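You operate a simulated robot arm through the tools that you are given. There is no shell and no other tool. Be economical: measure what you need, move in short steps, check, and stop when the job is done.

The job below is to be done with a simulated robot arm. You get a single attempt, and the scene is never put back.

## Task
Pat the large ball down inside the 10 cm ring, about 12 mm thick.
Fine: set the ball on the floured slab, let the small ring down round it, pat by hand, then lay the ring back where it lay.

Only the result counts: the job must be done as asked and must still hold three seconds after the hand-in. Knocking over, shifting, dropping, spilling or breaking anything else fails it.

## Robot
A 6-joint arm with a two-finger gripper, on a carriage that runs on a rail from [-1.1, 216.4] to [0.1, -17.6] (x, y) and turns from -3.84 to 1.972 rad about z. Base frame: it is fixed where the carriage stands at the start and does not move with it; the origin is on the floor, on the carriage's upright axis, x ahead of it, y to its left, z up; the surface under the hand at the start is at about z = 90. Lengths are in cm, angles in rad, forces in N, time in s.
Its first joint turns from -2.897 to 2.897 rad. Places, roughly: large ball (6x6x4 cm) [90, -20, 90]; slab top [100, 0, 90]. Payload 5 kg.
The tool frame sits at the grasp point between the pads (the TCP): z along the fingers, y along the line on which they close. The tips reach 3 cm beyond it. The gripper opens to 17.6 cm. The gripper's body begins 15.3 cm behind the TCP.
Orientation is that of the tool frame in the base frame, as a unit quaternion [x, y, z, w]. With the fingers straight down and closing along the base's y, the tool's x points along the base's -x, its y along +y and its z along -z.

## Interface
- The arm moves only by the tool send_rows. Its argument "moves" is a list of rows, each a list of 3 entries, a list of its own where there are three numbers: the shift along the tool's x, y, z in cm, then the turn, a rotation vector about the tool's x, y, z in rad, then the closure in counts, from 0 (fully open) to 255 (shut). In form: [[[dx, dy, dz], [wx, wy, wz], gripper], ...]. A call has 1 to 10 rows; each row shifts and turns the commanded pose from where the row before left it, along the tool's axes as they then stand. Rows are played at 5 a second. More than 5 cm and 0.15 rad between two rows, or a gripper value outside its range, and nothing of the call is played. Where a pose cannot be reached the arm comes as near as it can. A force on the tool above 40 N (or 10 N above the force at the start of the call, whichever is more), or a blocked arm, ends the call early, and 0.2 s more pass. Each finger halts on what it meets, pressing with about 31 N; the grip force reading is that of the motor and also rises with nothing between the fingers. The clock runs only during rows and for 0.2 s after the last one: add rows that do not move to give the fingers time. It gives the time, the measured TCP pose, the force on the tool (base axes), the opening and the grip force at its end, in the units of the frame above (readings bear some noise), with the torque about the TCP (base axes, N m) and any sound that the robot's microphone picked up.
- Cameras (640 x 400 px; columns grow to the right, rows downward): "scene" is now at [4.61, 17.83, 160.1]; the picture's right is [-0.35, -0.94, 0.00], its down [-0.48, 0.18, -0.86] and it looks along [0.80, -0.30, -0.52] (base axes); focal length 283 px, centre (320, 200). "wrist" rides on the gripper at [6.7, -0.9, -18.3] in the tool frame; the picture's right is [0.14, 0.99, 0.00], its down [-0.92, 0.13, -0.36] and it looks along [-0.36, 0.05, 0.93] (tool axes); focal length 251 px, centre (320, 200). There is no depth. A picture from a camera that has moved, and an enlarged one, comes with that camera's place and axes in the base frame and with its lens. The place of the scene camera against the robot may be out by one fixed shift of up to 2.5 cm in any direction.
- grab_frame(camera): a new picture of that camera. It takes no simulated time.
- move_column(by): slides the trunk up (or, below 0, down) by that many cm; the arm and the scene camera ride with it, the base frame stays. It gives what a move gives, with no picture.
- steer(legs): drives the robot by 1 to 6 legs, each [ahead, left, turn to the left] in cm, cm and rad, along the robot's own axes; the way and the turn of a leg run together, so that a leg with both is an arc; at most 150 cm and 3.142 rad a leg. The arm and the cameras ride along, it lands a little off, and it stops where it bumps. It keeps to its track: a leg is cut to what the track allows. It gives what a move gives.
- turn_head(pan, tilt): turns the head with the scene camera to pan (to the left, within 2.094 rad either way) and tilt (down, from -0.506 to 1.204), counted from straight ahead of the robot. It gives what a move gives.
- zoom(camera, box): a new picture of the part [left, top, right, bottom] of that camera's present view, enlarged. It takes no simulated time.
- close_job(): hands the job in; it is judged then, once.

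Go step by step. Nothing tells you exact positions but the pictures and the camera data: compare them with the known pose of the tool, close in by small moves and look again before you grip or let go. The budget is 120 turns and 82 pictures, counting those below and the enlarged ones. Unless the task says otherwise, let go and move clear before handing in, and close with one line.

The tools are called after ">>>" as a command line: name --argument value ..., lists and objects as JSON in quotes. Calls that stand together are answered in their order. send_rows: Moves the arm, as the interface text tells. Its arguments: {"type":"object","properties":{"moves":{"type":"array","items":{"type":"array"}}},"required":["moves"]} The other tools are called the same way: move_column (by) slides the trunk up or down; steer (legs) drives the base; turn_head (pan, tilt) turns the head that bears the scene camera; grab_frame (camera) takes a picture; zoom (camera, box) takes an enlarged picture of a part of a camera's view; close_job () hands the job in.

At the start:

```text
time_s: 0.0
position: [78.33, -11.76, 121.24]
orientation: [0.0, 1.0, -0.001, 0.0]
wrist_force: [1.1, -0.8, 0.4]
moment: [-0.02, 0.02, 0.0]
grip_width: 17.57
grip_force: 0.1
trunk travel left (down, up): [-15.0, 20.0]
robot x, y, heading: [-0.32, 0.2, 0.001]
head pan, tilt: [-0.356, 0.541]
```

scene: 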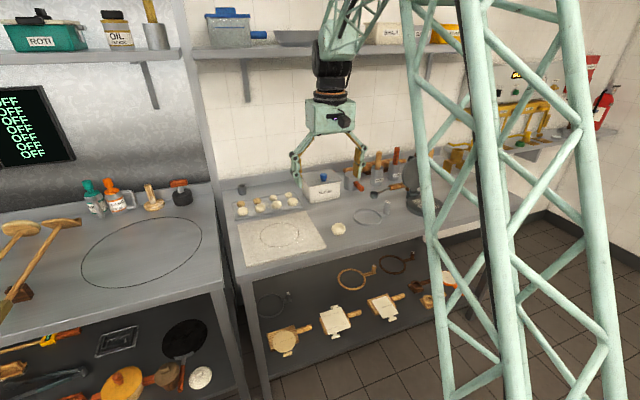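
wrist: 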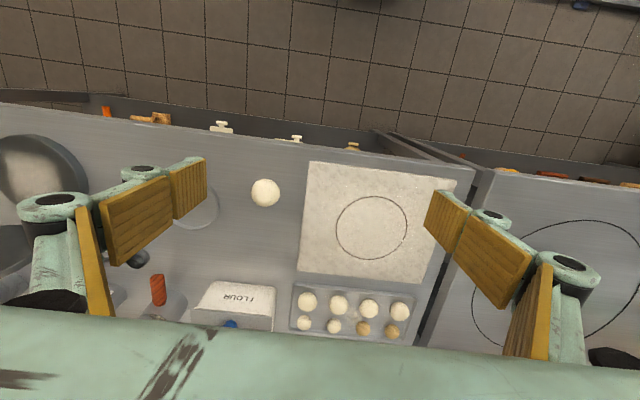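

I see the large ball near [90, -21], the floured slab with a traced circle, and a ring beside the ball. I'll look closer first.

>>> zoom --camera "scene" --box '[220, 140, 460, 290]'

>>> zoom --camera "scene" --box '[240, 240, 480, 390]'

>>> zoom --camera "wrist" --box '[120, 120, 440, 320]'

```text
2.67 times, centred on (340, 215) of scene
camera zoom: at [4.61, 17.83, 160.1], right [-0.35, -0.94, 0.0], down [-0.48, 0.18, -0.86], along [0.8, -0.3, -0.52], focal length 756 px, centre (267, 160)
```

zoom: 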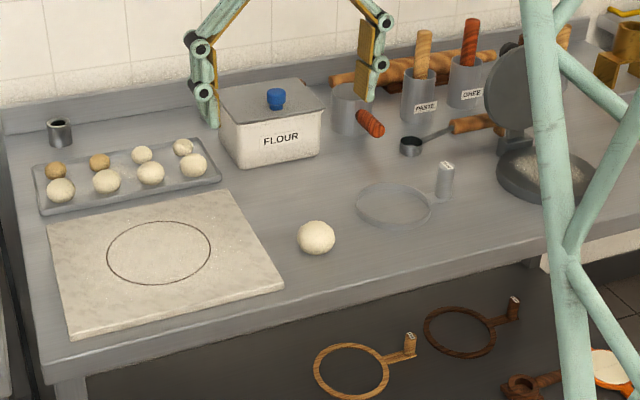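

```text
2.67 times, centred on (360, 315) of scene
camera zoom: at [4.61, 17.83, 160.1], right [-0.35, -0.94, 0.0], down [-0.48, 0.18, -0.86], along [0.8, -0.3, -0.52], focal length 756 px, centre (213, -107)
```

zoom: 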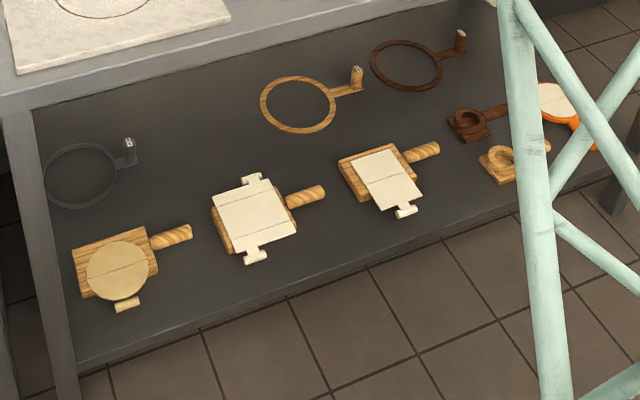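

```text
2.00 times, centred on (280, 220) of wrist
camera zoom: at [71.72, -12.69, 139.75], right [-0.14, 0.99, 0.0], down [0.92, 0.13, 0.36], along [0.36, 0.05, -0.93], focal length 503 px, centre (400, 160)
```

zoom: 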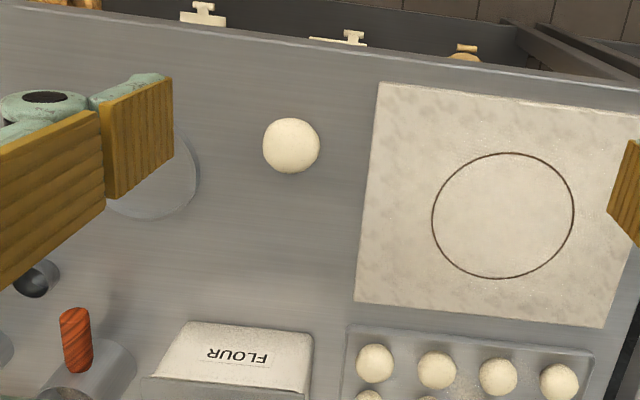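

The rings carry labelled posts; I'll read them and compare the sizes.

>>> zoom --camera "scene" --box '[350, 195, 400, 226]'

>>> zoom --camera "scene" --box '[250, 280, 310, 320]'

>>> zoom --camera "scene" --box '[335, 245, 425, 295]'

```text
12.80 times, centred on (375, 210) of scene
camera zoom: at [4.61, 17.83, 160.1], right [-0.35, -0.94, 0.0], down [-0.48, 0.18, -0.86], along [0.8, -0.3, -0.52], focal length 3627 px, centre (-384, 66)
```

zoom: 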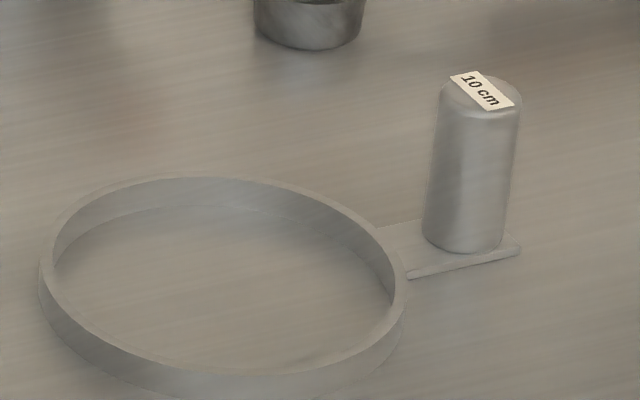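

```text
10.00 times, centred on (280, 300) of scene
camera zoom: at [4.61, 17.83, 160.1], right [-0.35, -0.94, 0.0], down [-0.48, 0.18, -0.86], along [0.8, -0.3, -0.52], focal length 2834 px, centre (720, -800)
```

zoom: 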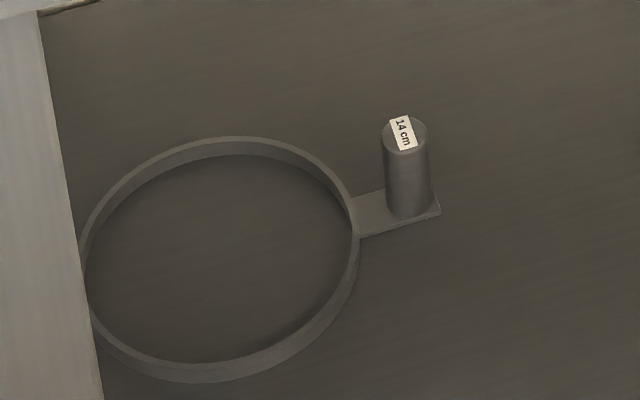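

```text
7.11 times, centred on (380, 270) of scene
camera zoom: at [4.61, 17.83, 160.1], right [-0.35, -0.94, 0.0], down [-0.48, 0.18, -0.86], along [0.8, -0.3, -0.52], focal length 2015 px, centre (-107, -298)
```

zoom: 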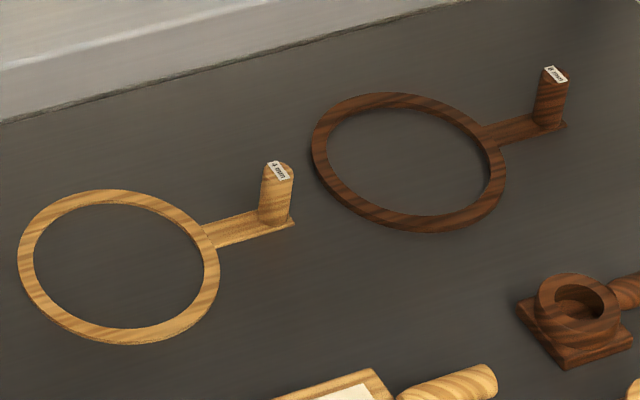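

The ring on the table next to the ball is labelled 10 cm, and the steel one below is 14 cm. Next I move above the ball for a precise wrist look, partly closing the fingers.

>>> send_rows --moves '[[[-2.35, -1.8, 2.4], [0, 0, 0], 40], [[-2.35, -1.8, 2.4], [0, 0, 0], 80], [[-2.35, -1.8, 2.4], [0, 0, 0], 115], [[-2.35, -1.8, 2.4], [0, 0, 0], 115], [[-2.35, -1.8, 2.4], [0, 0, 0], 115], [[0, 0, 0], [0, 0, 0], 115]]'

>>> grab_frame --camera "wrist"

>>> grab_frame --camera "scene"

```text
time_s: 1.4
position: [90.15, -20.83, 109.31]
orientation: [0.001, 1.0, 0.0, 0.0]
wrist_force: [0.5, 0.3, -1.0]
moment: [0.09, 0.14, -0.02]
grip_width: 9.66
grip_force: 0.2
trunk travel left (down, up): [-15.0, 20.0]
robot x, y, heading: [0.17, 0.17, -0.003]
head pan, tilt: [-0.356, 0.541]
```

```text
73 pictures are left
camera wrist: at [83.6, -21.74, 127.69], right [-0.14, 0.99, 0.0], down [0.92, 0.13, 0.36], along [0.36, 0.05, -0.93], focal length 251 px, centre (320, 200)
```

wrist: 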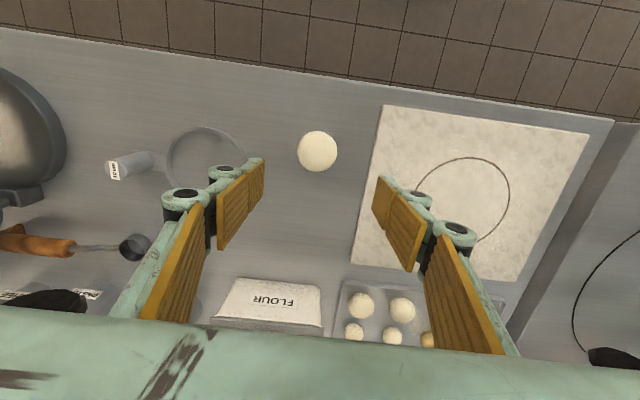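

```text
72 pictures are left
camera scene: at [4.73, 17.8, 160.1], right [-0.35, -0.94, 0.0], down [-0.48, 0.18, -0.86], along [0.8, -0.3, -0.52], focal length 283 px, centre (320, 200)
```

scene: 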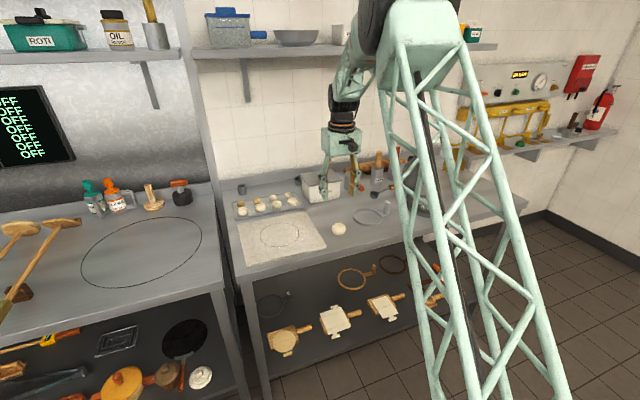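

The ball sits at about (90.1, -21.3), the traced circle at about (95, 2), and the ring centre at about (93, -37.5) with its post to the -y side. I'll go down around the ball.

>>> send_rows --moves '[[[0, -0.45, 4], [0, 0, 0], 115], [[0, 0, 4], [0, 0, 0], 115], [[0, 0, 4], [0, 0, 0], 115], [[0, 0, 2.3], [0, 0, 0], 115], [[0, 0, 0], [0, 0, 0], 115]]'

>>> grab_frame --camera "wrist"

>>> zoom --camera "scene" --box '[290, 180, 390, 250]'

```text
time_s: 2.6
position: [90.29, -21.03, 95.01]
orientation: [0.0, 1.0, 0.0, -0.001]
wrist_force: [0.4, 0.9, 0.0]
moment: [0.05, 0.08, -0.01]
grip_width: 9.67
grip_force: 0.0
trunk travel left (down, up): [-15.0, 20.0]
robot x, y, heading: [-0.5, -0.21, 0.003]
head pan, tilt: [-0.356, 0.541]
```

```text
71 pictures are left
camera wrist: at [83.68, -22.06, 113.34], right [-0.14, 0.99, 0.0], down [0.92, 0.13, 0.36], along [0.36, 0.05, -0.93], focal length 251 px, centre (320, 200)
```

wrist: 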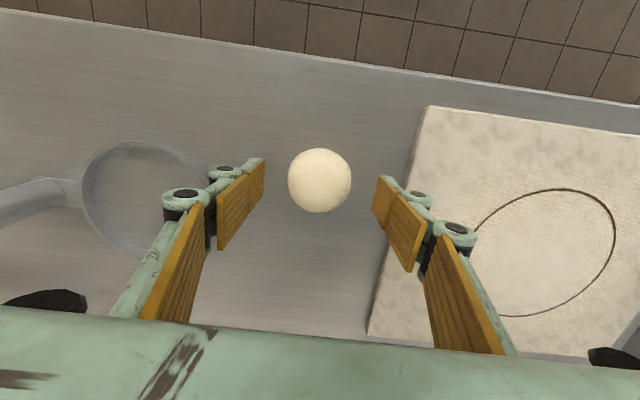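

```text
5.71 times, centred on (340, 215) of scene
camera zoom: at [4.66, 17.82, 160.1], right [-0.35, -0.94, 0.0], down [-0.48, 0.18, -0.86], along [0.8, -0.3, -0.52], focal length 1619 px, centre (206, 114)
```

zoom: 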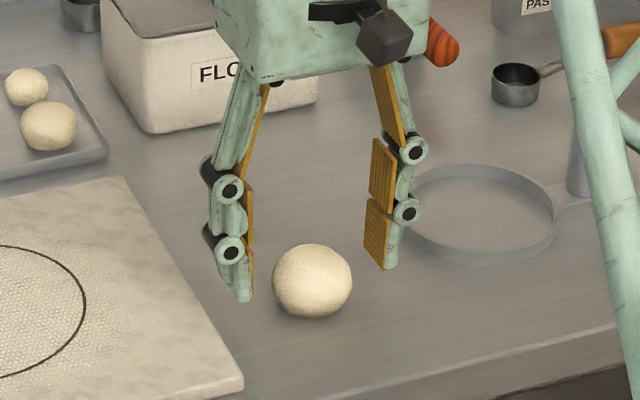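

The ball is centred between the fingers within a few millimetres. I'll go a bit lower and close gently to about the ball's width.

>>> send_rows --moves '[[[0.25, -0.15, 0.8], [0, 0, 0], 115], [[0, 0, 0.6], [0, 0, 0], 115], [[0, 0, 0], [0, 0, 0], 150], [[0, 0, 0], [0, 0, 0], 168], [[0, 0, 0], [0, 0, 0], 168], [[0, 0, 0], [0, 0, 0], 168]]'

>>> zoom --camera "scene" --box '[290, 180, 390, 250]'

```text
time_s: 4.0
position: [89.9, -21.35, 93.67]
orientation: [-0.001, 1.0, 0.0, 0.001]
wrist_force: [0.5, 0.0, -0.5]
moment: [-0.01, -0.01, 0.0]
grip_width: 6.01
grip_force: 0.1
trunk travel left (down, up): [-15.0, 20.0]
robot x, y, heading: [0.02, -0.06, -0.001]
head pan, tilt: [-0.356, 0.541]
```

```text
5.71 times, centred on (340, 215) of scene
camera zoom: at [4.61, 17.83, 160.1], right [-0.35, -0.94, 0.0], down [-0.48, 0.18, -0.86], along [0.8, -0.3, -0.52], focal length 1619 px, centre (206, 114)
```

zoom: 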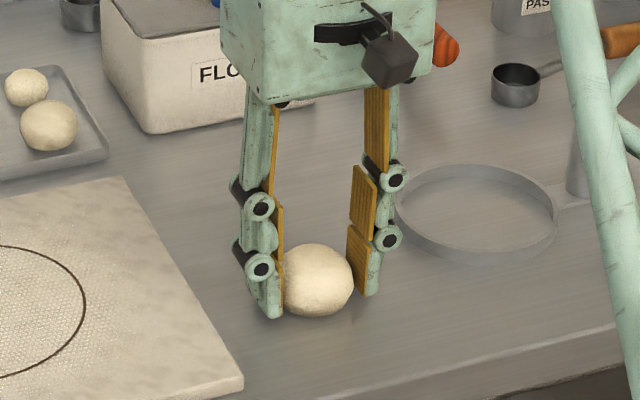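

The fingers now just touch the ball. I'll close a little more until a grip force appears.

>>> send_rows --moves '[[[0, 0, 0], [0, 0, 0], 172], [[0, 0, 0], [0, 0, 0], 175], [[0, 0, 0], [0, 0, 0], 175]]'

```text
time_s: 4.8
position: [89.89, -21.26, 93.69]
orientation: [0.0, 1.0, 0.0, 0.0]
wrist_force: [0.0, 0.3, 0.8]
moment: [-0.02, 0.03, -0.03]
grip_width: 5.67
grip_force: 30.4
trunk travel left (down, up): [-15.0, 20.0]
robot x, y, heading: [0.09, 0.15, 0.003]
head pan, tilt: [-0.356, 0.541]
```

The grip stopped on the ball at 5.67 cm. Now I lift.

>>> send_rows --moves '[[[0, 0, -1], [0, 0, 0], 175], [[0, 0, -2.5], [0, 0, 0], 175], [[0, 0, -2.5], [0, 0, 0], 175], [[0, 0, 0], [0, 0, 0], 175]]'

>>> zoom --camera "scene" --box '[220, 150, 400, 270]'

>>> grab_frame --camera "wrist"

```text
time_s: 5.8
position: [89.88, -21.37, 99.63]
orientation: [0.0, 1.0, 0.0, 0.0]
wrist_force: [-0.3, 0.1, -0.1]
moment: [-0.03, -0.06, 0.0]
grip_width: 5.71
grip_force: 30.7
trunk travel left (down, up): [-15.0, 20.0]
robot x, y, heading: [-0.16, 0.35, 0.002]
head pan, tilt: [-0.356, 0.541]
```

```text
3.33 times, centred on (310, 210) of scene
camera zoom: at [4.56, 17.83, 160.09], right [-0.35, -0.94, 0.0], down [-0.48, 0.18, -0.86], along [0.8, -0.3, -0.52], focal length 944 px, centre (353, 167)
```

zoom: 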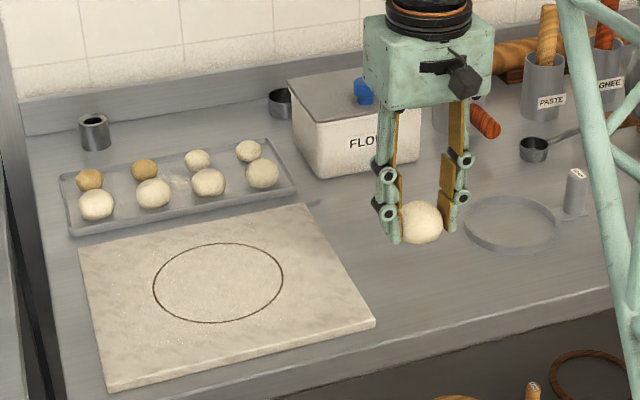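

```text
67 pictures are left
camera wrist: at [83.15, -22.38, 118.07], right [-0.14, 0.99, 0.0], down [0.92, 0.13, 0.36], along [0.36, 0.05, -0.93], focal length 251 px, centre (320, 200)
```

wrist: 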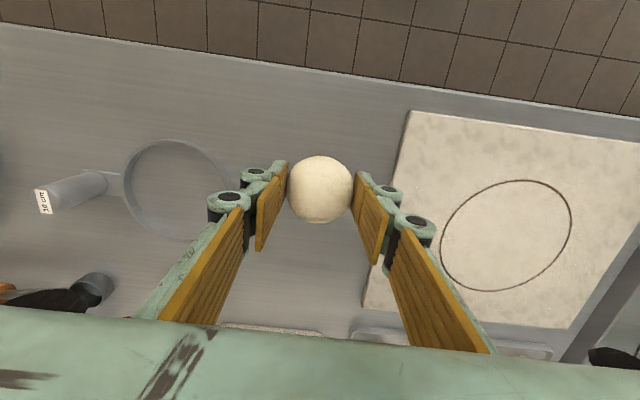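

The ball is held firmly. I carry it over the slab inside the traced circle.

>>> send_rows --moves '[[[-0.72, 4.58, 0], [0, 0, 0], 175], [[-0.72, 4.58, 0], [0, 0, 0], 175], [[-0.72, 4.58, 0], [0, 0, 0], 175], [[-0.72, 4.58, 0], [0, 0, 0], 175], [[-0.72, 4.58, 0], [0, 0, 0], 175], [[0, 0, 2.5], [0, 0, 0], 175], [[0, 0, 0], [0, 0, 0], 175]]'

>>> zoom --camera "scene" --box '[220, 150, 400, 270]'

>>> grab_frame --camera "wrist"

```text
time_s: 7.4
position: [93.48, 1.58, 97.1]
orientation: [0.0, 1.0, 0.0, -0.001]
wrist_force: [0.1, 0.6, -1.5]
moment: [0.05, 0.11, -0.01]
grip_width: 5.7
grip_force: 31.0
trunk travel left (down, up): [-15.0, 20.0]
robot x, y, heading: [0.18, -0.17, 0.003]
head pan, tilt: [-0.356, 0.541]
```

```text
3.33 times, centred on (310, 210) of scene
camera zoom: at [4.69, 17.82, 160.09], right [-0.35, -0.94, 0.0], down [-0.48, 0.18, -0.86], along [0.8, -0.3, -0.52], focal length 944 px, centre (353, 167)
```

zoom: 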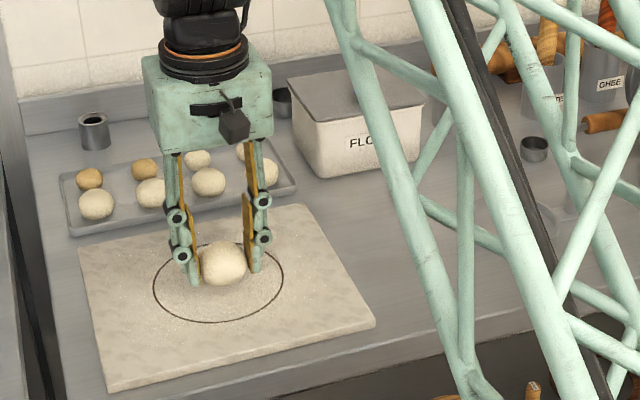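

```text
65 pictures are left
camera wrist: at [86.82, 0.59, 115.52], right [-0.14, 0.99, 0.0], down [0.92, 0.13, 0.36], along [0.36, 0.05, -0.93], focal length 251 px, centre (320, 200)
```

wrist: 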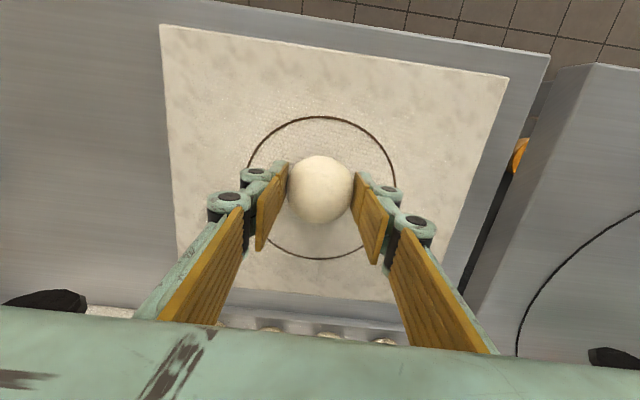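

It's over the circle. I nudge toward its centre and go down in small steps, watching the force.

>>> send_rows --moves '[[[-0.8, 0.3, 0.8], [0, 0, 0], 175], [[0, 0, 0.6], [0, 0, 0], 175], [[0, 0, 0.3], [0, 0, 0], 175], [[0, 0, 0], [0, 0, 0], 175]]'

>>> zoom --camera "scene" --box '[250, 200, 320, 250]'

```text
time_s: 8.4
position: [94.17, 1.91, 95.52]
orientation: [0.001, 1.0, 0.0, 0.001]
wrist_force: [-1.1, 0.4, -0.1]
moment: [0.03, -0.01, -0.02]
grip_width: 5.68
grip_force: 31.2
trunk travel left (down, up): [-15.0, 20.0]
robot x, y, heading: [-0.23, 0.04, 0.002]
head pan, tilt: [-0.356, 0.541]
```

```text
8.00 times, centred on (285, 225) of scene
camera zoom: at [4.6, 17.83, 160.1], right [-0.35, -0.94, 0.0], down [-0.48, 0.18, -0.86], along [0.8, -0.3, -0.52], focal length 2267 px, centre (600, 0)
```

zoom: 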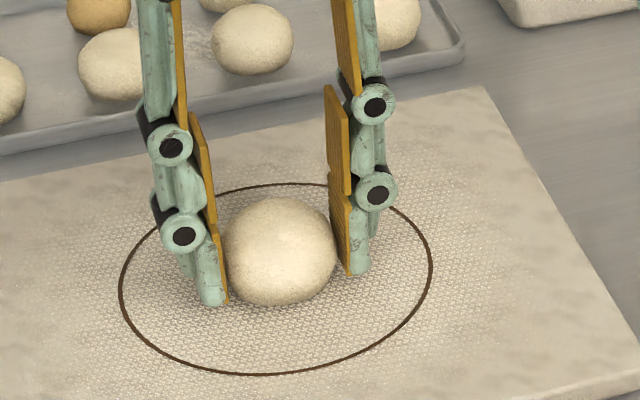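

No contact yet; I continue down slowly.

>>> send_rows --moves '[[[0, 0, 0.2], [0, 0, 0], 175], [[0, 0, 0.2], [0, 0, 0], 175], [[0, 0, 0], [0, 0, 0], 175]]'

```text
time_s: 9.2
position: [94.15, 1.81, 94.98]
orientation: [0.0, 1.0, 0.0, 0.0]
wrist_force: [0.0, -0.2, -0.8]
moment: [0.01, 0.03, 0.05]
grip_width: 5.68
grip_force: 31.0
trunk travel left (down, up): [-15.0, 20.0]
robot x, y, heading: [0.32, 0.4, -0.003]
head pan, tilt: [-0.356, 0.541]
```

>>> send_rows --moves '[[[0, 0, 0.2], [0, 0, 0], 175], [[0, 0, 0.1], [0, 0, 0], 175], [[0, 0, 0], [0, 0, 0], 175]]'

>>> zoom --camera "scene" --box '[250, 200, 320, 250]'

```text
time_s: 10.0
position: [94.24, 1.91, 95.09]
orientation: [0.0, 1.0, 0.0, 0.001]
wrist_force: [-1.4, -2.2, 19.3]
moment: [-0.08, 0.05, 0.0]
grip_width: 5.74
grip_force: 30.8
trunk travel left (down, up): [-15.0, 20.0]
robot x, y, heading: [-0.15, -0.07, 0.001]
head pan, tilt: [-0.356, 0.541]
```

```text
8.00 times, centred on (285, 225) of scene
camera zoom: at [4.5, 17.81, 160.12], right [-0.35, -0.94, 0.0], down [-0.48, 0.18, -0.86], along [0.8, -0.3, -0.51], focal length 2267 px, centre (600, 0)
```

zoom: 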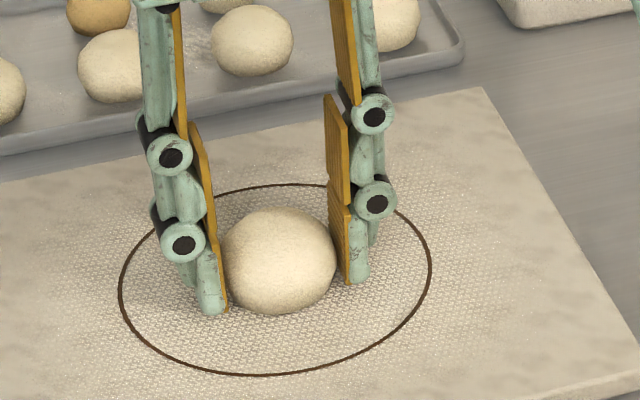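

Contact at TCP z ≈ 95.05. I ease off slightly, release, and rise.

>>> send_rows --moves '[[[0, 0, -0.15], [0, 0, 0], 175], [[0, 0, 0], [0, 0, 0], 165], [[0, 0, 0], [0, 0, 0], 150], [[0, 0, 0], [0, 0, 0], 125], [[0, 0, 0], [0, 0, 0], 115], [[0, 0, -4], [0, 0, 0], 115], [[0, 0, -5], [0, 0, 0], 115], [[0, 0, -5], [0, 0, 0], 115], [[0, 0, 0], [0, 0, 0], 115]]'

>>> grab_frame --camera "wrist"

>>> zoom --camera "scene" --box '[250, 200, 320, 250]'

```text
time_s: 12.0
position: [94.34, 1.8, 108.87]
orientation: [0.0, 1.0, 0.0, 0.0]
wrist_force: [-0.4, 0.5, 0.1]
moment: [-0.01, -0.12, 0.01]
grip_width: 9.65
grip_force: 0.0
trunk travel left (down, up): [-15.0, 20.0]
robot x, y, heading: [0.11, -0.01, -0.004]
head pan, tilt: [-0.356, 0.541]
```

```text
62 pictures are left
camera wrist: at [87.59, 0.9, 127.25], right [-0.14, 0.99, 0.0], down [0.92, 0.13, 0.36], along [0.36, 0.05, -0.93], focal length 251 px, centre (320, 200)
```

wrist: 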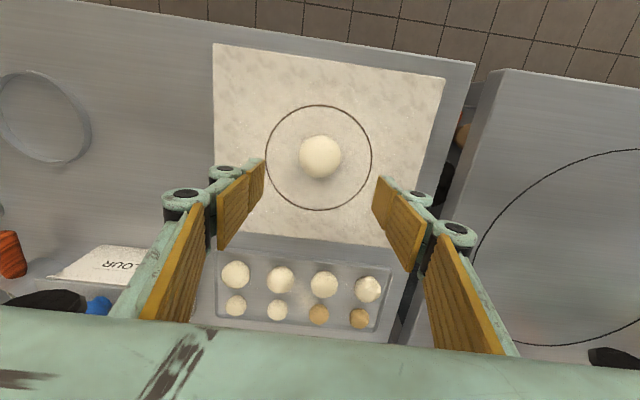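

```text
8.00 times, centred on (285, 225) of scene
camera zoom: at [4.54, 17.82, 160.09], right [-0.35, -0.94, 0.0], down [-0.48, 0.18, -0.86], along [0.8, -0.3, -0.51], focal length 2267 px, centre (600, 0)
```

zoom: 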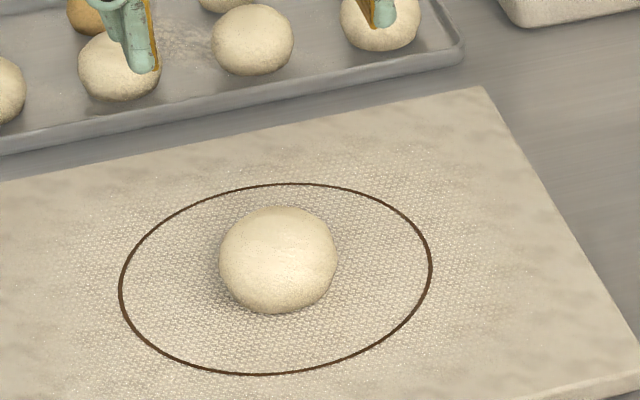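

The ball stands at about (94.3, 1.85). The ring's post is far out at roughly (95, -45.5), so I drive the carriage along the rail toward -y to bring it within reach.

>>> steer --legs '[[0, -17.4, 0]]'

>>> grab_frame --camera "wrist"

>>> grab_frame --camera "scene"

```text
time_s: 13.5
position: [94.49, -15.16, 108.77]
orientation: [0.0, 1.0, 0.0, 0.001]
wrist_force: [-0.1, 0.2, 0.4]
moment: [0.04, -0.01, 0.04]
grip_width: 9.65
grip_force: 0.0
trunk travel left (down, up): [-15.0, 20.0]
robot x, y, heading: [-0.25, -16.9, -0.001]
head pan, tilt: [-0.356, 0.541]
```

```text
60 pictures are left
camera wrist: at [87.74, -16.13, 127.17], right [-0.14, 0.99, 0.0], down [0.92, 0.13, 0.36], along [0.36, 0.05, -0.93], focal length 251 px, centre (320, 200)
```

wrist: 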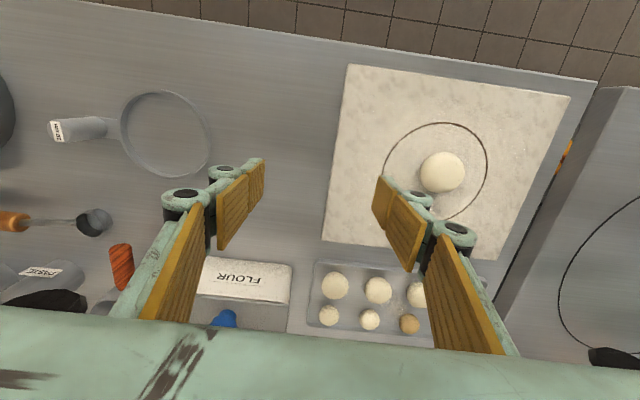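

```text
59 pictures are left
camera scene: at [4.71, 0.87, 160.1], right [-0.35, -0.94, 0.0], down [-0.48, 0.18, -0.86], along [0.8, -0.3, -0.52], focal length 283 px, centre (320, 200)
```

scene: 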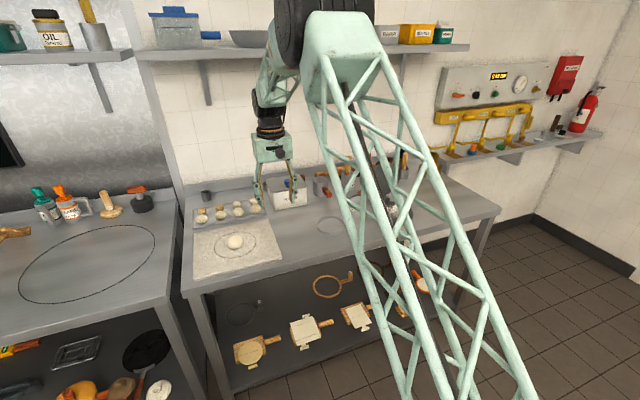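

I move over toward the ring to measure its post closely.

>>> send_rows --moves '[[[0.9, -4.6, 0], [0, 0, 0], 115], [[0.9, -4.6, 0], [0, 0, 0], 115], [[0.9, -4.6, 0], [0, 0, 0], 115], [[0.9, -4.6, 0], [0, 0, 0], 115], [[0.9, -4.6, 0], [0, 0, 0], 115], [[0, 0, 0], [0, 0, 0], 115]]'

>>> grab_frame --camera "wrist"

```text
time_s: 14.9
position: [89.72, -38.3, 108.87]
orientation: [0.0, 1.0, 0.0, 0.0]
wrist_force: [-0.5, -1.4, -0.7]
moment: [0.2, -0.03, -0.01]
grip_width: 9.63
grip_force: 0.1
trunk travel left (down, up): [-15.0, 20.0]
robot x, y, heading: [0.09, -17.0, 0.002]
head pan, tilt: [-0.356, 0.541]
```

```text
58 pictures are left
camera wrist: at [83.09, -39.27, 127.24], right [-0.14, 0.99, 0.0], down [0.92, 0.13, 0.36], along [0.36, 0.05, -0.93], focal length 251 px, centre (320, 200)
```

wrist: 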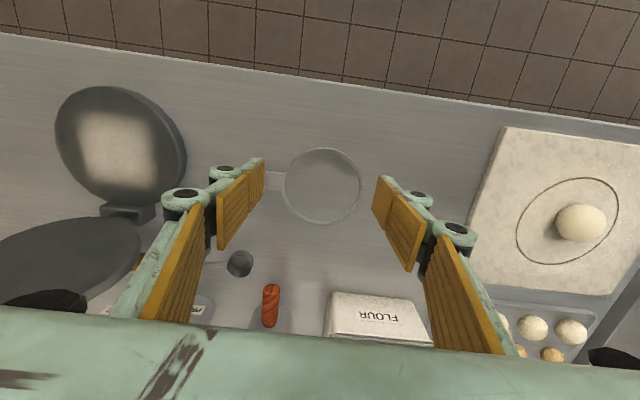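

The ring centre is near (94.8, -37.4); the post is hidden behind a finger. I check the press standing nearby in the scene view and look at the post from further over.

>>> zoom --camera "scene" --box '[290, 150, 450, 260]'

>>> send_rows --moves '[[[0, 4.5, -4], [0, 0, 0], 60], [[0, 4.5, 0], [0, 0, 0], 0], [[0, 0, 0], [0, 0, 0], 0]]'

>>> grab_frame --camera "wrist"

```text
3.64 times, centred on (370, 205) of scene
camera zoom: at [4.68, 0.83, 160.1], right [-0.35, -0.94, 0.0], down [-0.48, 0.18, -0.86], along [0.8, -0.3, -0.52], focal length 1030 px, centre (138, 182)
```

zoom: 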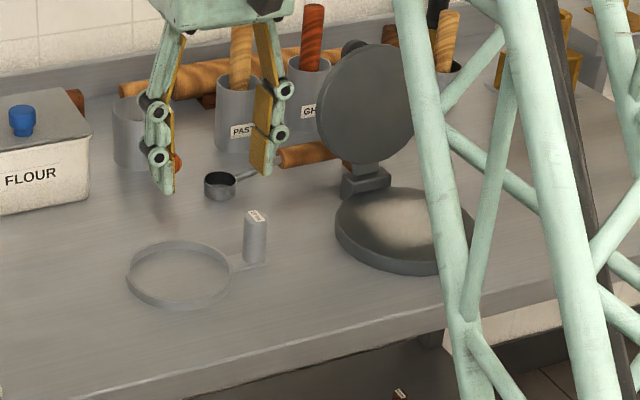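

```text
refused: row 1 steps farther than a row can; nothing moved
```

```text
56 pictures are left
camera wrist: at [83.09, -39.27, 127.24], right [-0.14, 0.99, 0.0], down [0.92, 0.13, 0.36], along [0.36, 0.05, -0.93], focal length 251 px, centre (320, 200)
```

wrist: 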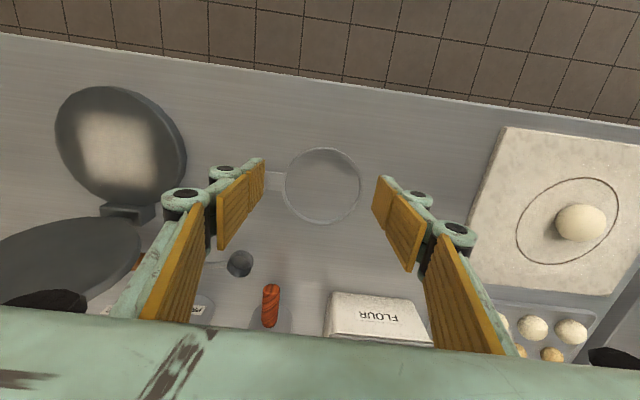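

Nothing else stands in the way there. I move to y ≈ -46 so the post shows between the fingers.

>>> send_rows --moves '[[[0, -4, 0], [0, 0, 0], 115], [[0, -4, 0], [0, 0, 0], 115], [[0, 0, 0], [0, 0, 0], 115]]'

>>> grab_frame --camera "wrist"

```text
time_s: 15.7
position: [89.84, -46.16, 108.64]
orientation: [0.001, 1.0, 0.0, 0.0]
wrist_force: [0.3, -0.4, -0.1]
moment: [0.13, 0.01, -0.03]
grip_width: 9.69
grip_force: 0.0
trunk travel left (down, up): [-15.0, 20.0]
robot x, y, heading: [0.22, -16.64, 0.002]
head pan, tilt: [-0.356, 0.541]
```

```text
55 pictures are left
camera wrist: at [83.2, -47.06, 127.07], right [-0.14, 0.99, 0.0], down [0.92, 0.13, 0.36], along [0.36, 0.05, -0.93], focal length 251 px, centre (320, 200)
```

wrist: 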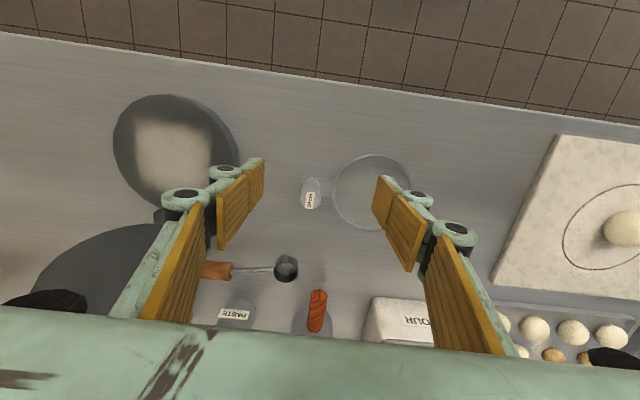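

The post is at about (95.1, -46.7), just beyond nominal reach. I move the carriage the last bit and see how far the arm gets with the tool straight down, narrowing the fingers to about 5 cm.

>>> send_rows --moves '[[[-2.6, -0.3, 1], [0, 0, 0], 150], [[-2.6, -0.3, 1], [0, 0, 0], 178], [[0, 0, 1], [0, 0, 0], 178], [[0, 0, 0], [0, 0, 0], 178]]'

>>> grab_frame --camera "wrist"

```text
time_s: 16.7
position: [94.97, -46.74, 105.81]
orientation: [0.001, 1.0, 0.0, 0.0]
wrist_force: [0.2, 0.5, 0.7]
moment: [0.01, -0.03, -0.02]
grip_width: 5.32
grip_force: 0.0
trunk travel left (down, up): [-15.0, 20.0]
robot x, y, heading: [0.24, -17.22, 0.003]
head pan, tilt: [-0.356, 0.541]
```

```text
54 pictures are left
camera wrist: at [88.33, -47.71, 124.23], right [-0.14, 0.99, 0.0], down [0.92, 0.13, 0.36], along [0.36, 0.05, -0.93], focal length 251 px, centre (320, 200)
```

wrist: 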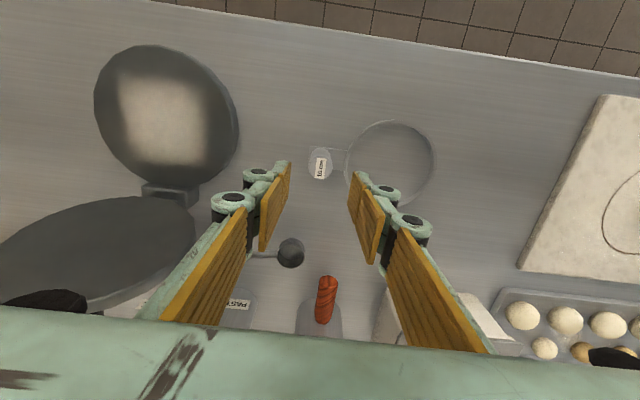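

Reachable, and the post is well centred. I descend around it.

>>> send_rows --moves '[[[-0.2, 0, 4], [0, 0, 0], 178], [[0, 0, 3], [0, 0, 0], 178], [[0, 0, 0], [0, 0, 0], 178]]'

>>> zoom --camera "wrist" --box '[220, 100, 420, 225]'

>>> zoom --camera "scene" --box '[310, 180, 380, 240]'

```text
time_s: 17.5
position: [95.12, -46.89, 98.99]
orientation: [-0.001, 1.0, 0.0, 0.001]
wrist_force: [0.9, 0.2, -0.7]
moment: [0.01, 0.07, 0.0]
grip_width: 5.32
grip_force: 0.0
trunk travel left (down, up): [-15.0, 20.0]
robot x, y, heading: [-0.02, -16.87, -0.002]
head pan, tilt: [-0.356, 0.541]
```

```text
3.20 times, centred on (320, 162) of wrist
camera zoom: at [88.49, -47.81, 117.36], right [-0.14, 0.99, 0.0], down [0.92, 0.13, 0.36], along [0.36, 0.05, -0.93], focal length 805 px, centre (320, 320)
```

zoom: 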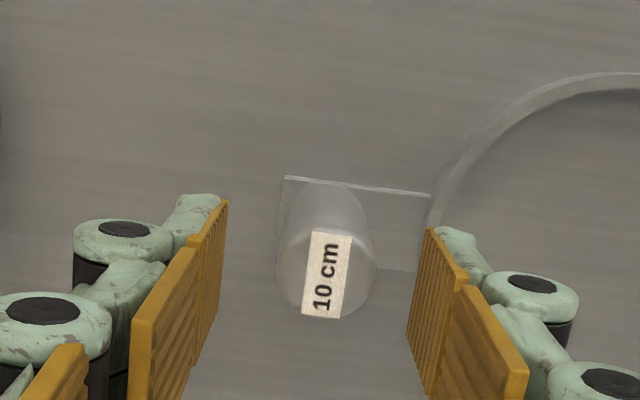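

```text
6.67 times, centred on (345, 210) of scene
camera zoom: at [4.75, 0.87, 160.1], right [-0.35, -0.94, 0.0], down [-0.48, 0.18, -0.86], along [0.8, -0.3, -0.52], focal length 1889 px, centre (153, 133)
```

zoom: 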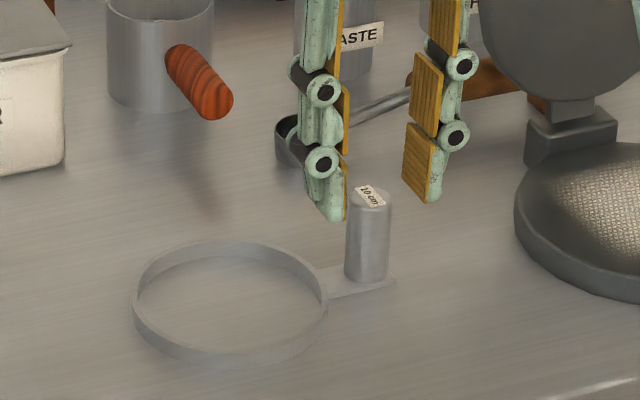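

Post top is about (95.4, -46.65, 95.8). I go down to TCP z ≈ 94.5 and grip.

>>> send_rows --moves '[[[-0.3, 0.15, 2.5], [0, 0, 0], 178], [[0, 0, 2], [0, 0, 0], 178], [[0, 0, 0], [0, 0, 0], 178], [[0, 0, 0], [0, 0, 0], 210], [[0, 0, 0], [0, 0, 0], 225], [[0, 0, 0], [0, 0, 0], 230], [[0, 0, 0], [0, 0, 0], 230]]'

>>> zoom --camera "scene" --box '[310, 180, 380, 240]'

>>> zoom --camera "wrist" --box '[220, 100, 480, 262]'

```text
time_s: 19.1
position: [95.52, -46.68, 94.4]
orientation: [-0.001, 1.0, 0.0, 0.0]
wrist_force: [-0.3, -0.4, -0.1]
moment: [-0.04, 0.03, 0.02]
grip_width: 2.7
grip_force: 30.2
trunk travel left (down, up): [-15.0, 20.0]
robot x, y, heading: [0.2, -17.08, -0.005]
head pan, tilt: [-0.356, 0.541]
```

```text
6.67 times, centred on (345, 210) of scene
camera zoom: at [4.71, 0.87, 160.1], right [-0.35, -0.94, 0.0], down [-0.48, 0.18, -0.86], along [0.8, -0.3, -0.52], focal length 1889 px, centre (153, 133)
```

zoom: 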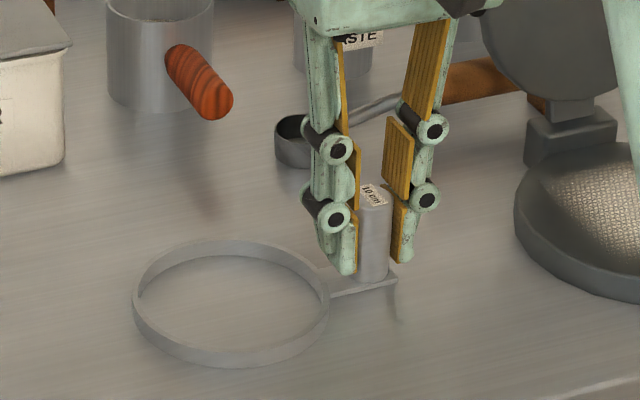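

```text
2.46 times, centred on (350, 181) of wrist
camera zoom: at [88.84, -47.71, 112.81], right [-0.14, 0.99, 0.0], down [0.92, 0.13, 0.36], along [0.36, 0.05, -0.93], focal length 619 px, centre (246, 247)
```

zoom: 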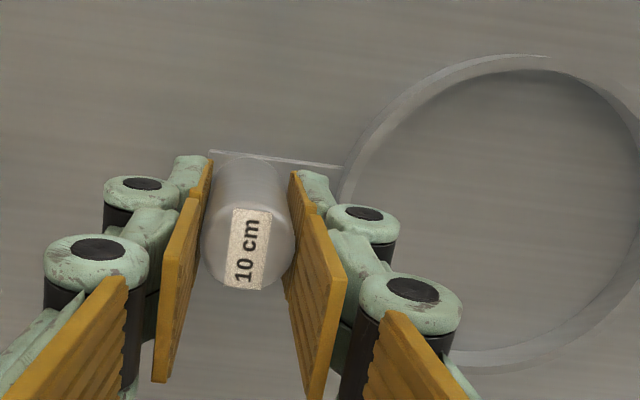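

Gripped at 2.7 cm; the return pose is TCP (95.5, -46.7, 94.4). I lift straight up.

>>> send_rows --moves '[[[0, 0, -1], [0, 0, 0], 230], [[0, 0, -3], [0, 0, 0], 230], [[0, 0, -4], [0, 0, 0], 230], [[0, 0, 0], [0, 0, 0], 230]]'

>>> grab_frame --camera "wrist"

>>> zoom --camera "scene" --box '[280, 140, 400, 240]'

```text
time_s: 20.1
position: [95.28, -46.76, 102.41]
orientation: [0.0, 1.0, 0.0, 0.0]
wrist_force: [-0.8, -0.7, -0.5]
moment: [-0.04, -0.15, -0.02]
grip_width: 2.7
grip_force: 31.1
trunk travel left (down, up): [-15.0, 20.0]
robot x, y, heading: [-0.12, -16.94, 0.0]
head pan, tilt: [-0.356, 0.541]
```

```text
49 pictures are left
camera wrist: at [88.73, -47.69, 120.84], right [-0.14, 0.99, 0.0], down [0.92, 0.13, 0.36], along [0.36, 0.05, -0.93], focal length 251 px, centre (320, 200)
```

wrist: 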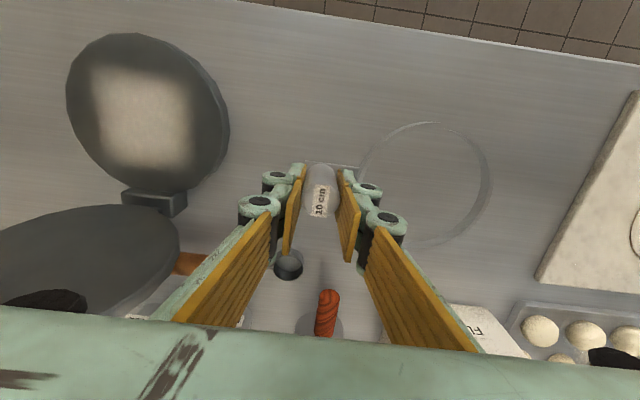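

```text
4.00 times, centred on (340, 190) of scene
camera zoom: at [4.64, 0.88, 160.09], right [-0.35, -0.94, 0.0], down [-0.48, 0.18, -0.86], along [0.8, -0.3, -0.51], focal length 1134 px, centre (240, 240)
```

zoom: 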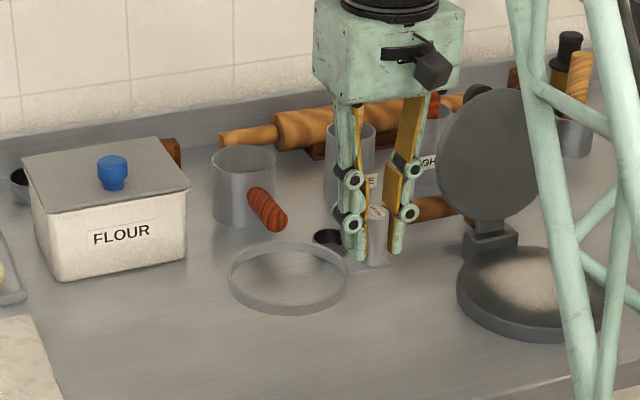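

The ring is lifted level. I raise it a bit more and carry it over the ball.

>>> send_rows --moves '[[[0, 0, -3], [0, 0, 0], 230], [[0, 4.8, 0], [0, 0, 0], 230], [[0, 4.8, 0], [0, 0, 0], 230], [[0, 4.8, 0], [0, 0, 0], 230], [[0, 4.8, 0], [0, 0, 0], 230], [[0, 4.8, 0], [0, 0, 0], 230], [[0, 4.8, 0], [0, 0, 0], 230], [[0, 4.8, 0], [0, 0, 0], 230], [[0, 4.8, 0], [0, 0, 0], 230], [[0, 0, 0], [0, 0, 0], 230]]'

>>> grab_frame --camera "wrist"

>>> zoom --camera "scene" --box '[180, 150, 300, 290]'

```text
time_s: 22.3
position: [95.59, -7.99, 105.37]
orientation: [0.001, 1.0, 0.0, 0.0]
wrist_force: [-0.1, 1.5, -1.4]
moment: [-0.16, 0.01, 0.0]
grip_width: 2.71
grip_force: 30.9
trunk travel left (down, up): [-15.0, 20.0]
robot x, y, heading: [0.2, -17.02, -0.01]
head pan, tilt: [-0.356, 0.541]
```

```text
47 pictures are left
camera wrist: at [89.0, -8.91, 123.76], right [-0.14, 0.99, 0.0], down [0.92, 0.13, 0.36], along [0.36, 0.05, -0.93], focal length 251 px, centre (320, 200)
```

wrist: 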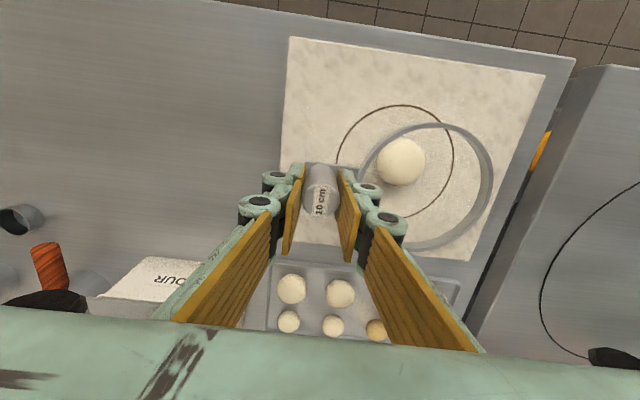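

```text
2.86 times, centred on (240, 220) of scene
camera zoom: at [4.72, 0.9, 160.09], right [-0.35, -0.94, 0.0], down [-0.48, 0.18, -0.86], along [0.8, -0.3, -0.52], focal length 810 px, centre (549, 143)
```

zoom: 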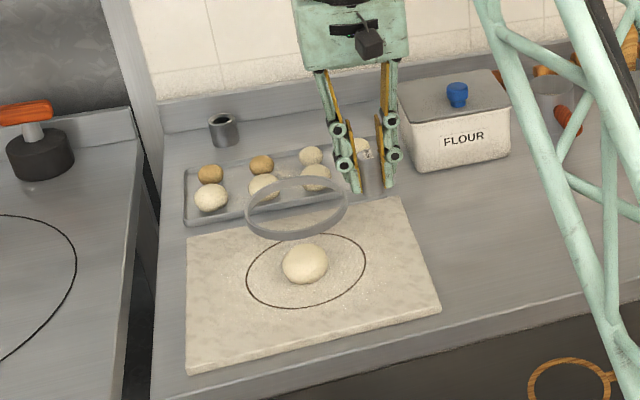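

The ring is nearly over the ball. I lower it partway and check centring.

>>> send_rows --moves '[[[0.4, 0, 3], [0, 0, 0], 230], [[0, 0, 2.4], [0, 0, 0], 230], [[0, 0, 0], [0, 0, 0], 230]]'

>>> grab_frame --camera "wrist"

>>> zoom --camera "scene" --box '[200, 190, 280, 260]'

```text
time_s: 23.1
position: [95.12, -8.02, 99.9]
orientation: [0.001, 1.0, -0.001, 0.0]
wrist_force: [1.2, -0.3, -1.6]
moment: [-0.04, 0.1, 0.0]
grip_width: 2.7
grip_force: 31.3
trunk travel left (down, up): [-15.0, 20.0]
robot x, y, heading: [0.26, -17.14, -0.001]
head pan, tilt: [-0.356, 0.541]
```

```text
45 pictures are left
camera wrist: at [88.54, -9.05, 118.33], right [-0.14, 0.99, 0.0], down [0.92, 0.13, 0.36], along [0.36, 0.05, -0.93], focal length 251 px, centre (320, 200)
```

wrist: 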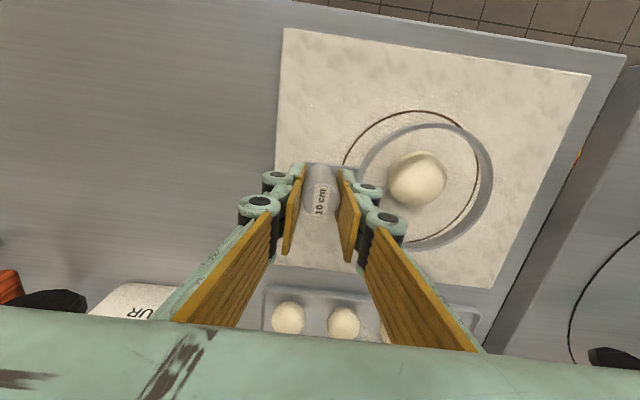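

```text
5.71 times, centred on (240, 225) of scene
camera zoom: at [4.77, 0.88, 160.1], right [-0.35, -0.94, 0.0], down [-0.48, 0.18, -0.86], along [0.8, -0.3, -0.52], focal length 1619 px, centre (777, 57)
```

zoom: 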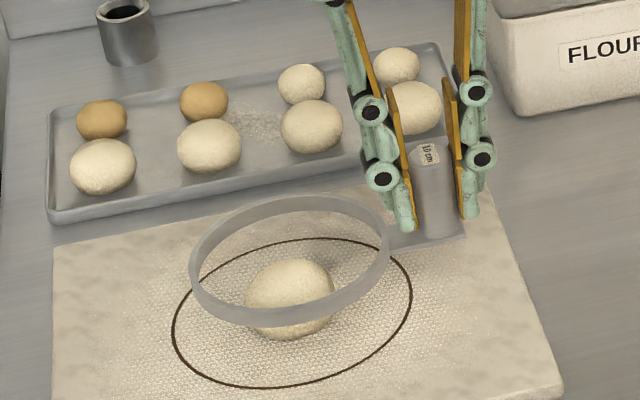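

Ring and ball centres agree within a couple of millimetres. I lower the ring around the ball, slowly at the end.

>>> send_rows --moves '[[[0, 0.1, 1.5], [0, 0, 0], 230], [[0, 0, 1.2], [0, 0, 0], 230], [[0, 0, 0.6], [0, 0, 0], 230], [[0, 0, 0.2], [0, 0, 0], 230], [[0, 0, 0], [0, 0, 0], 230]]'

>>> zoom --camera "scene" --box '[200, 190, 280, 260]'

```text
time_s: 24.3
position: [95.13, -7.96, 96.51]
orientation: [0.0, 1.0, 0.0, 0.001]
wrist_force: [-0.4, 0.6, -0.2]
moment: [-0.06, -0.01, 0.0]
grip_width: 2.7
grip_force: 30.8
trunk travel left (down, up): [-15.0, 20.0]
robot x, y, heading: [-0.08, -16.96, -0.005]
head pan, tilt: [-0.356, 0.541]
```

```text
5.71 times, centred on (240, 225) of scene
camera zoom: at [4.72, 0.88, 160.09], right [-0.35, -0.94, 0.0], down [-0.48, 0.18, -0.86], along [0.8, -0.3, -0.52], focal length 1619 px, centre (777, 57)
```

zoom: 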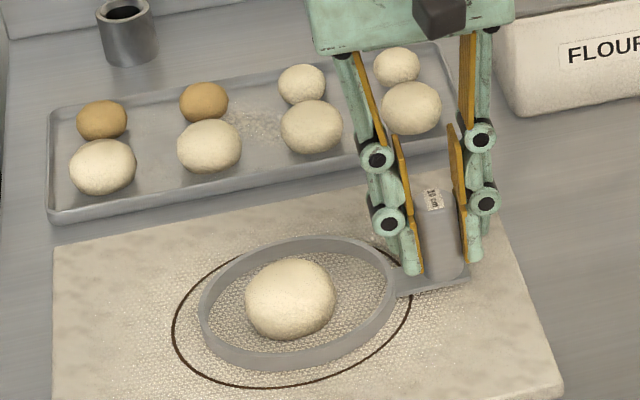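

Nearly down. I continue in tiny steps until contact.

>>> send_rows --moves '[[[0, 0, 0.2], [0, 0, 0], 230], [[0, 0, 0.2], [0, 0, 0], 230], [[0, 0, 0.15], [0, 0, 0], 230], [[0, 0, 0], [0, 0, 0], 230]]'

```text
time_s: 25.3
position: [95.09, -8.08, 95.93]
orientation: [0.001, 1.0, 0.0, 0.0]
wrist_force: [-0.6, -0.4, 0.3]
moment: [0.12, 0.0, -0.09]
grip_width: 2.69
grip_force: 30.9
trunk travel left (down, up): [-15.0, 20.0]
robot x, y, heading: [0.45, -16.88, 0.001]
head pan, tilt: [-0.356, 0.541]
```

>>> send_rows --moves '[[[0, 0, 0.1], [0, 0, 0], 230], [[0, 0, 0.1], [0, 0, 0], 230], [[0, 0, 0], [0, 0, 0], 230]]'

```text
time_s: 26.1
position: [95.11, -8.03, 95.8]
orientation: [0.0, 1.0, 0.0, 0.001]
wrist_force: [-3.9, 1.6, 11.3]
moment: [0.1, 0.36, 0.01]
grip_width: 2.72
grip_force: 31.1
trunk travel left (down, up): [-15.0, 20.0]
robot x, y, heading: [0.22, -16.78, -0.004]
head pan, tilt: [-0.356, 0.541]
```

The ring rests on the slab (TCP 95.8). I release the post and rise.

>>> send_rows --moves '[[[0, 0, -0.05], [0, 0, 0], 230], [[0, 0, 0], [0, 0, 0], 205], [[0, 0, 0], [0, 0, 0], 178], [[0, 0, 0], [0, 0, 0], 178], [[0, 0, -4], [0, 0, 0], 178], [[0, 0, -4], [0, 0, 0], 178], [[0, 0, -4], [0, 0, 0], 178], [[0, 0, 0], [0, 0, 0], 178]]'

>>> grab_frame --camera "wrist"

>>> zoom --camera "scene" --box '[200, 190, 280, 260]'

```text
time_s: 27.9
position: [95.05, -8.1, 107.88]
orientation: [0.0, 1.0, 0.0, 0.0]
wrist_force: [-0.8, -0.2, 1.0]
moment: [-0.03, -0.12, 0.01]
grip_width: 5.31
grip_force: 0.1
trunk travel left (down, up): [-15.0, 20.0]
robot x, y, heading: [0.13, -17.03, -0.002]
head pan, tilt: [-0.356, 0.541]
```

```text
42 pictures are left
camera wrist: at [88.47, -9.07, 126.25], right [-0.14, 0.99, 0.0], down [0.92, 0.13, 0.36], along [0.36, 0.05, -0.93], focal length 251 px, centre (320, 200)
```

wrist: 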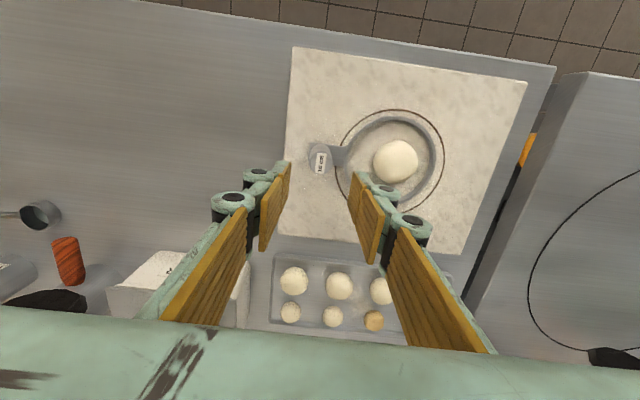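

```text
5.71 times, centred on (240, 225) of scene
camera zoom: at [4.64, 0.87, 160.09], right [-0.35, -0.94, 0.0], down [-0.48, 0.18, -0.86], along [0.8, -0.3, -0.51], focal length 1619 px, centre (777, 57)
```

zoom: 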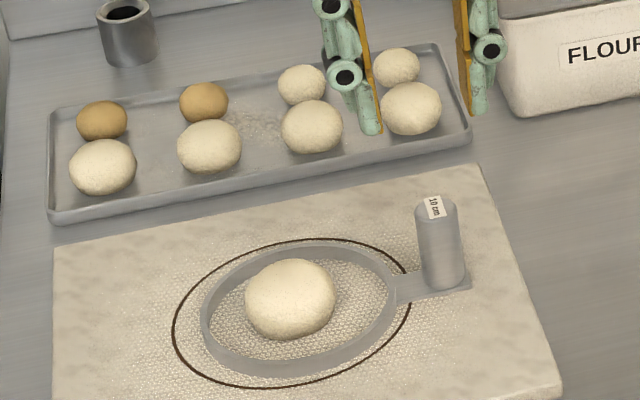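

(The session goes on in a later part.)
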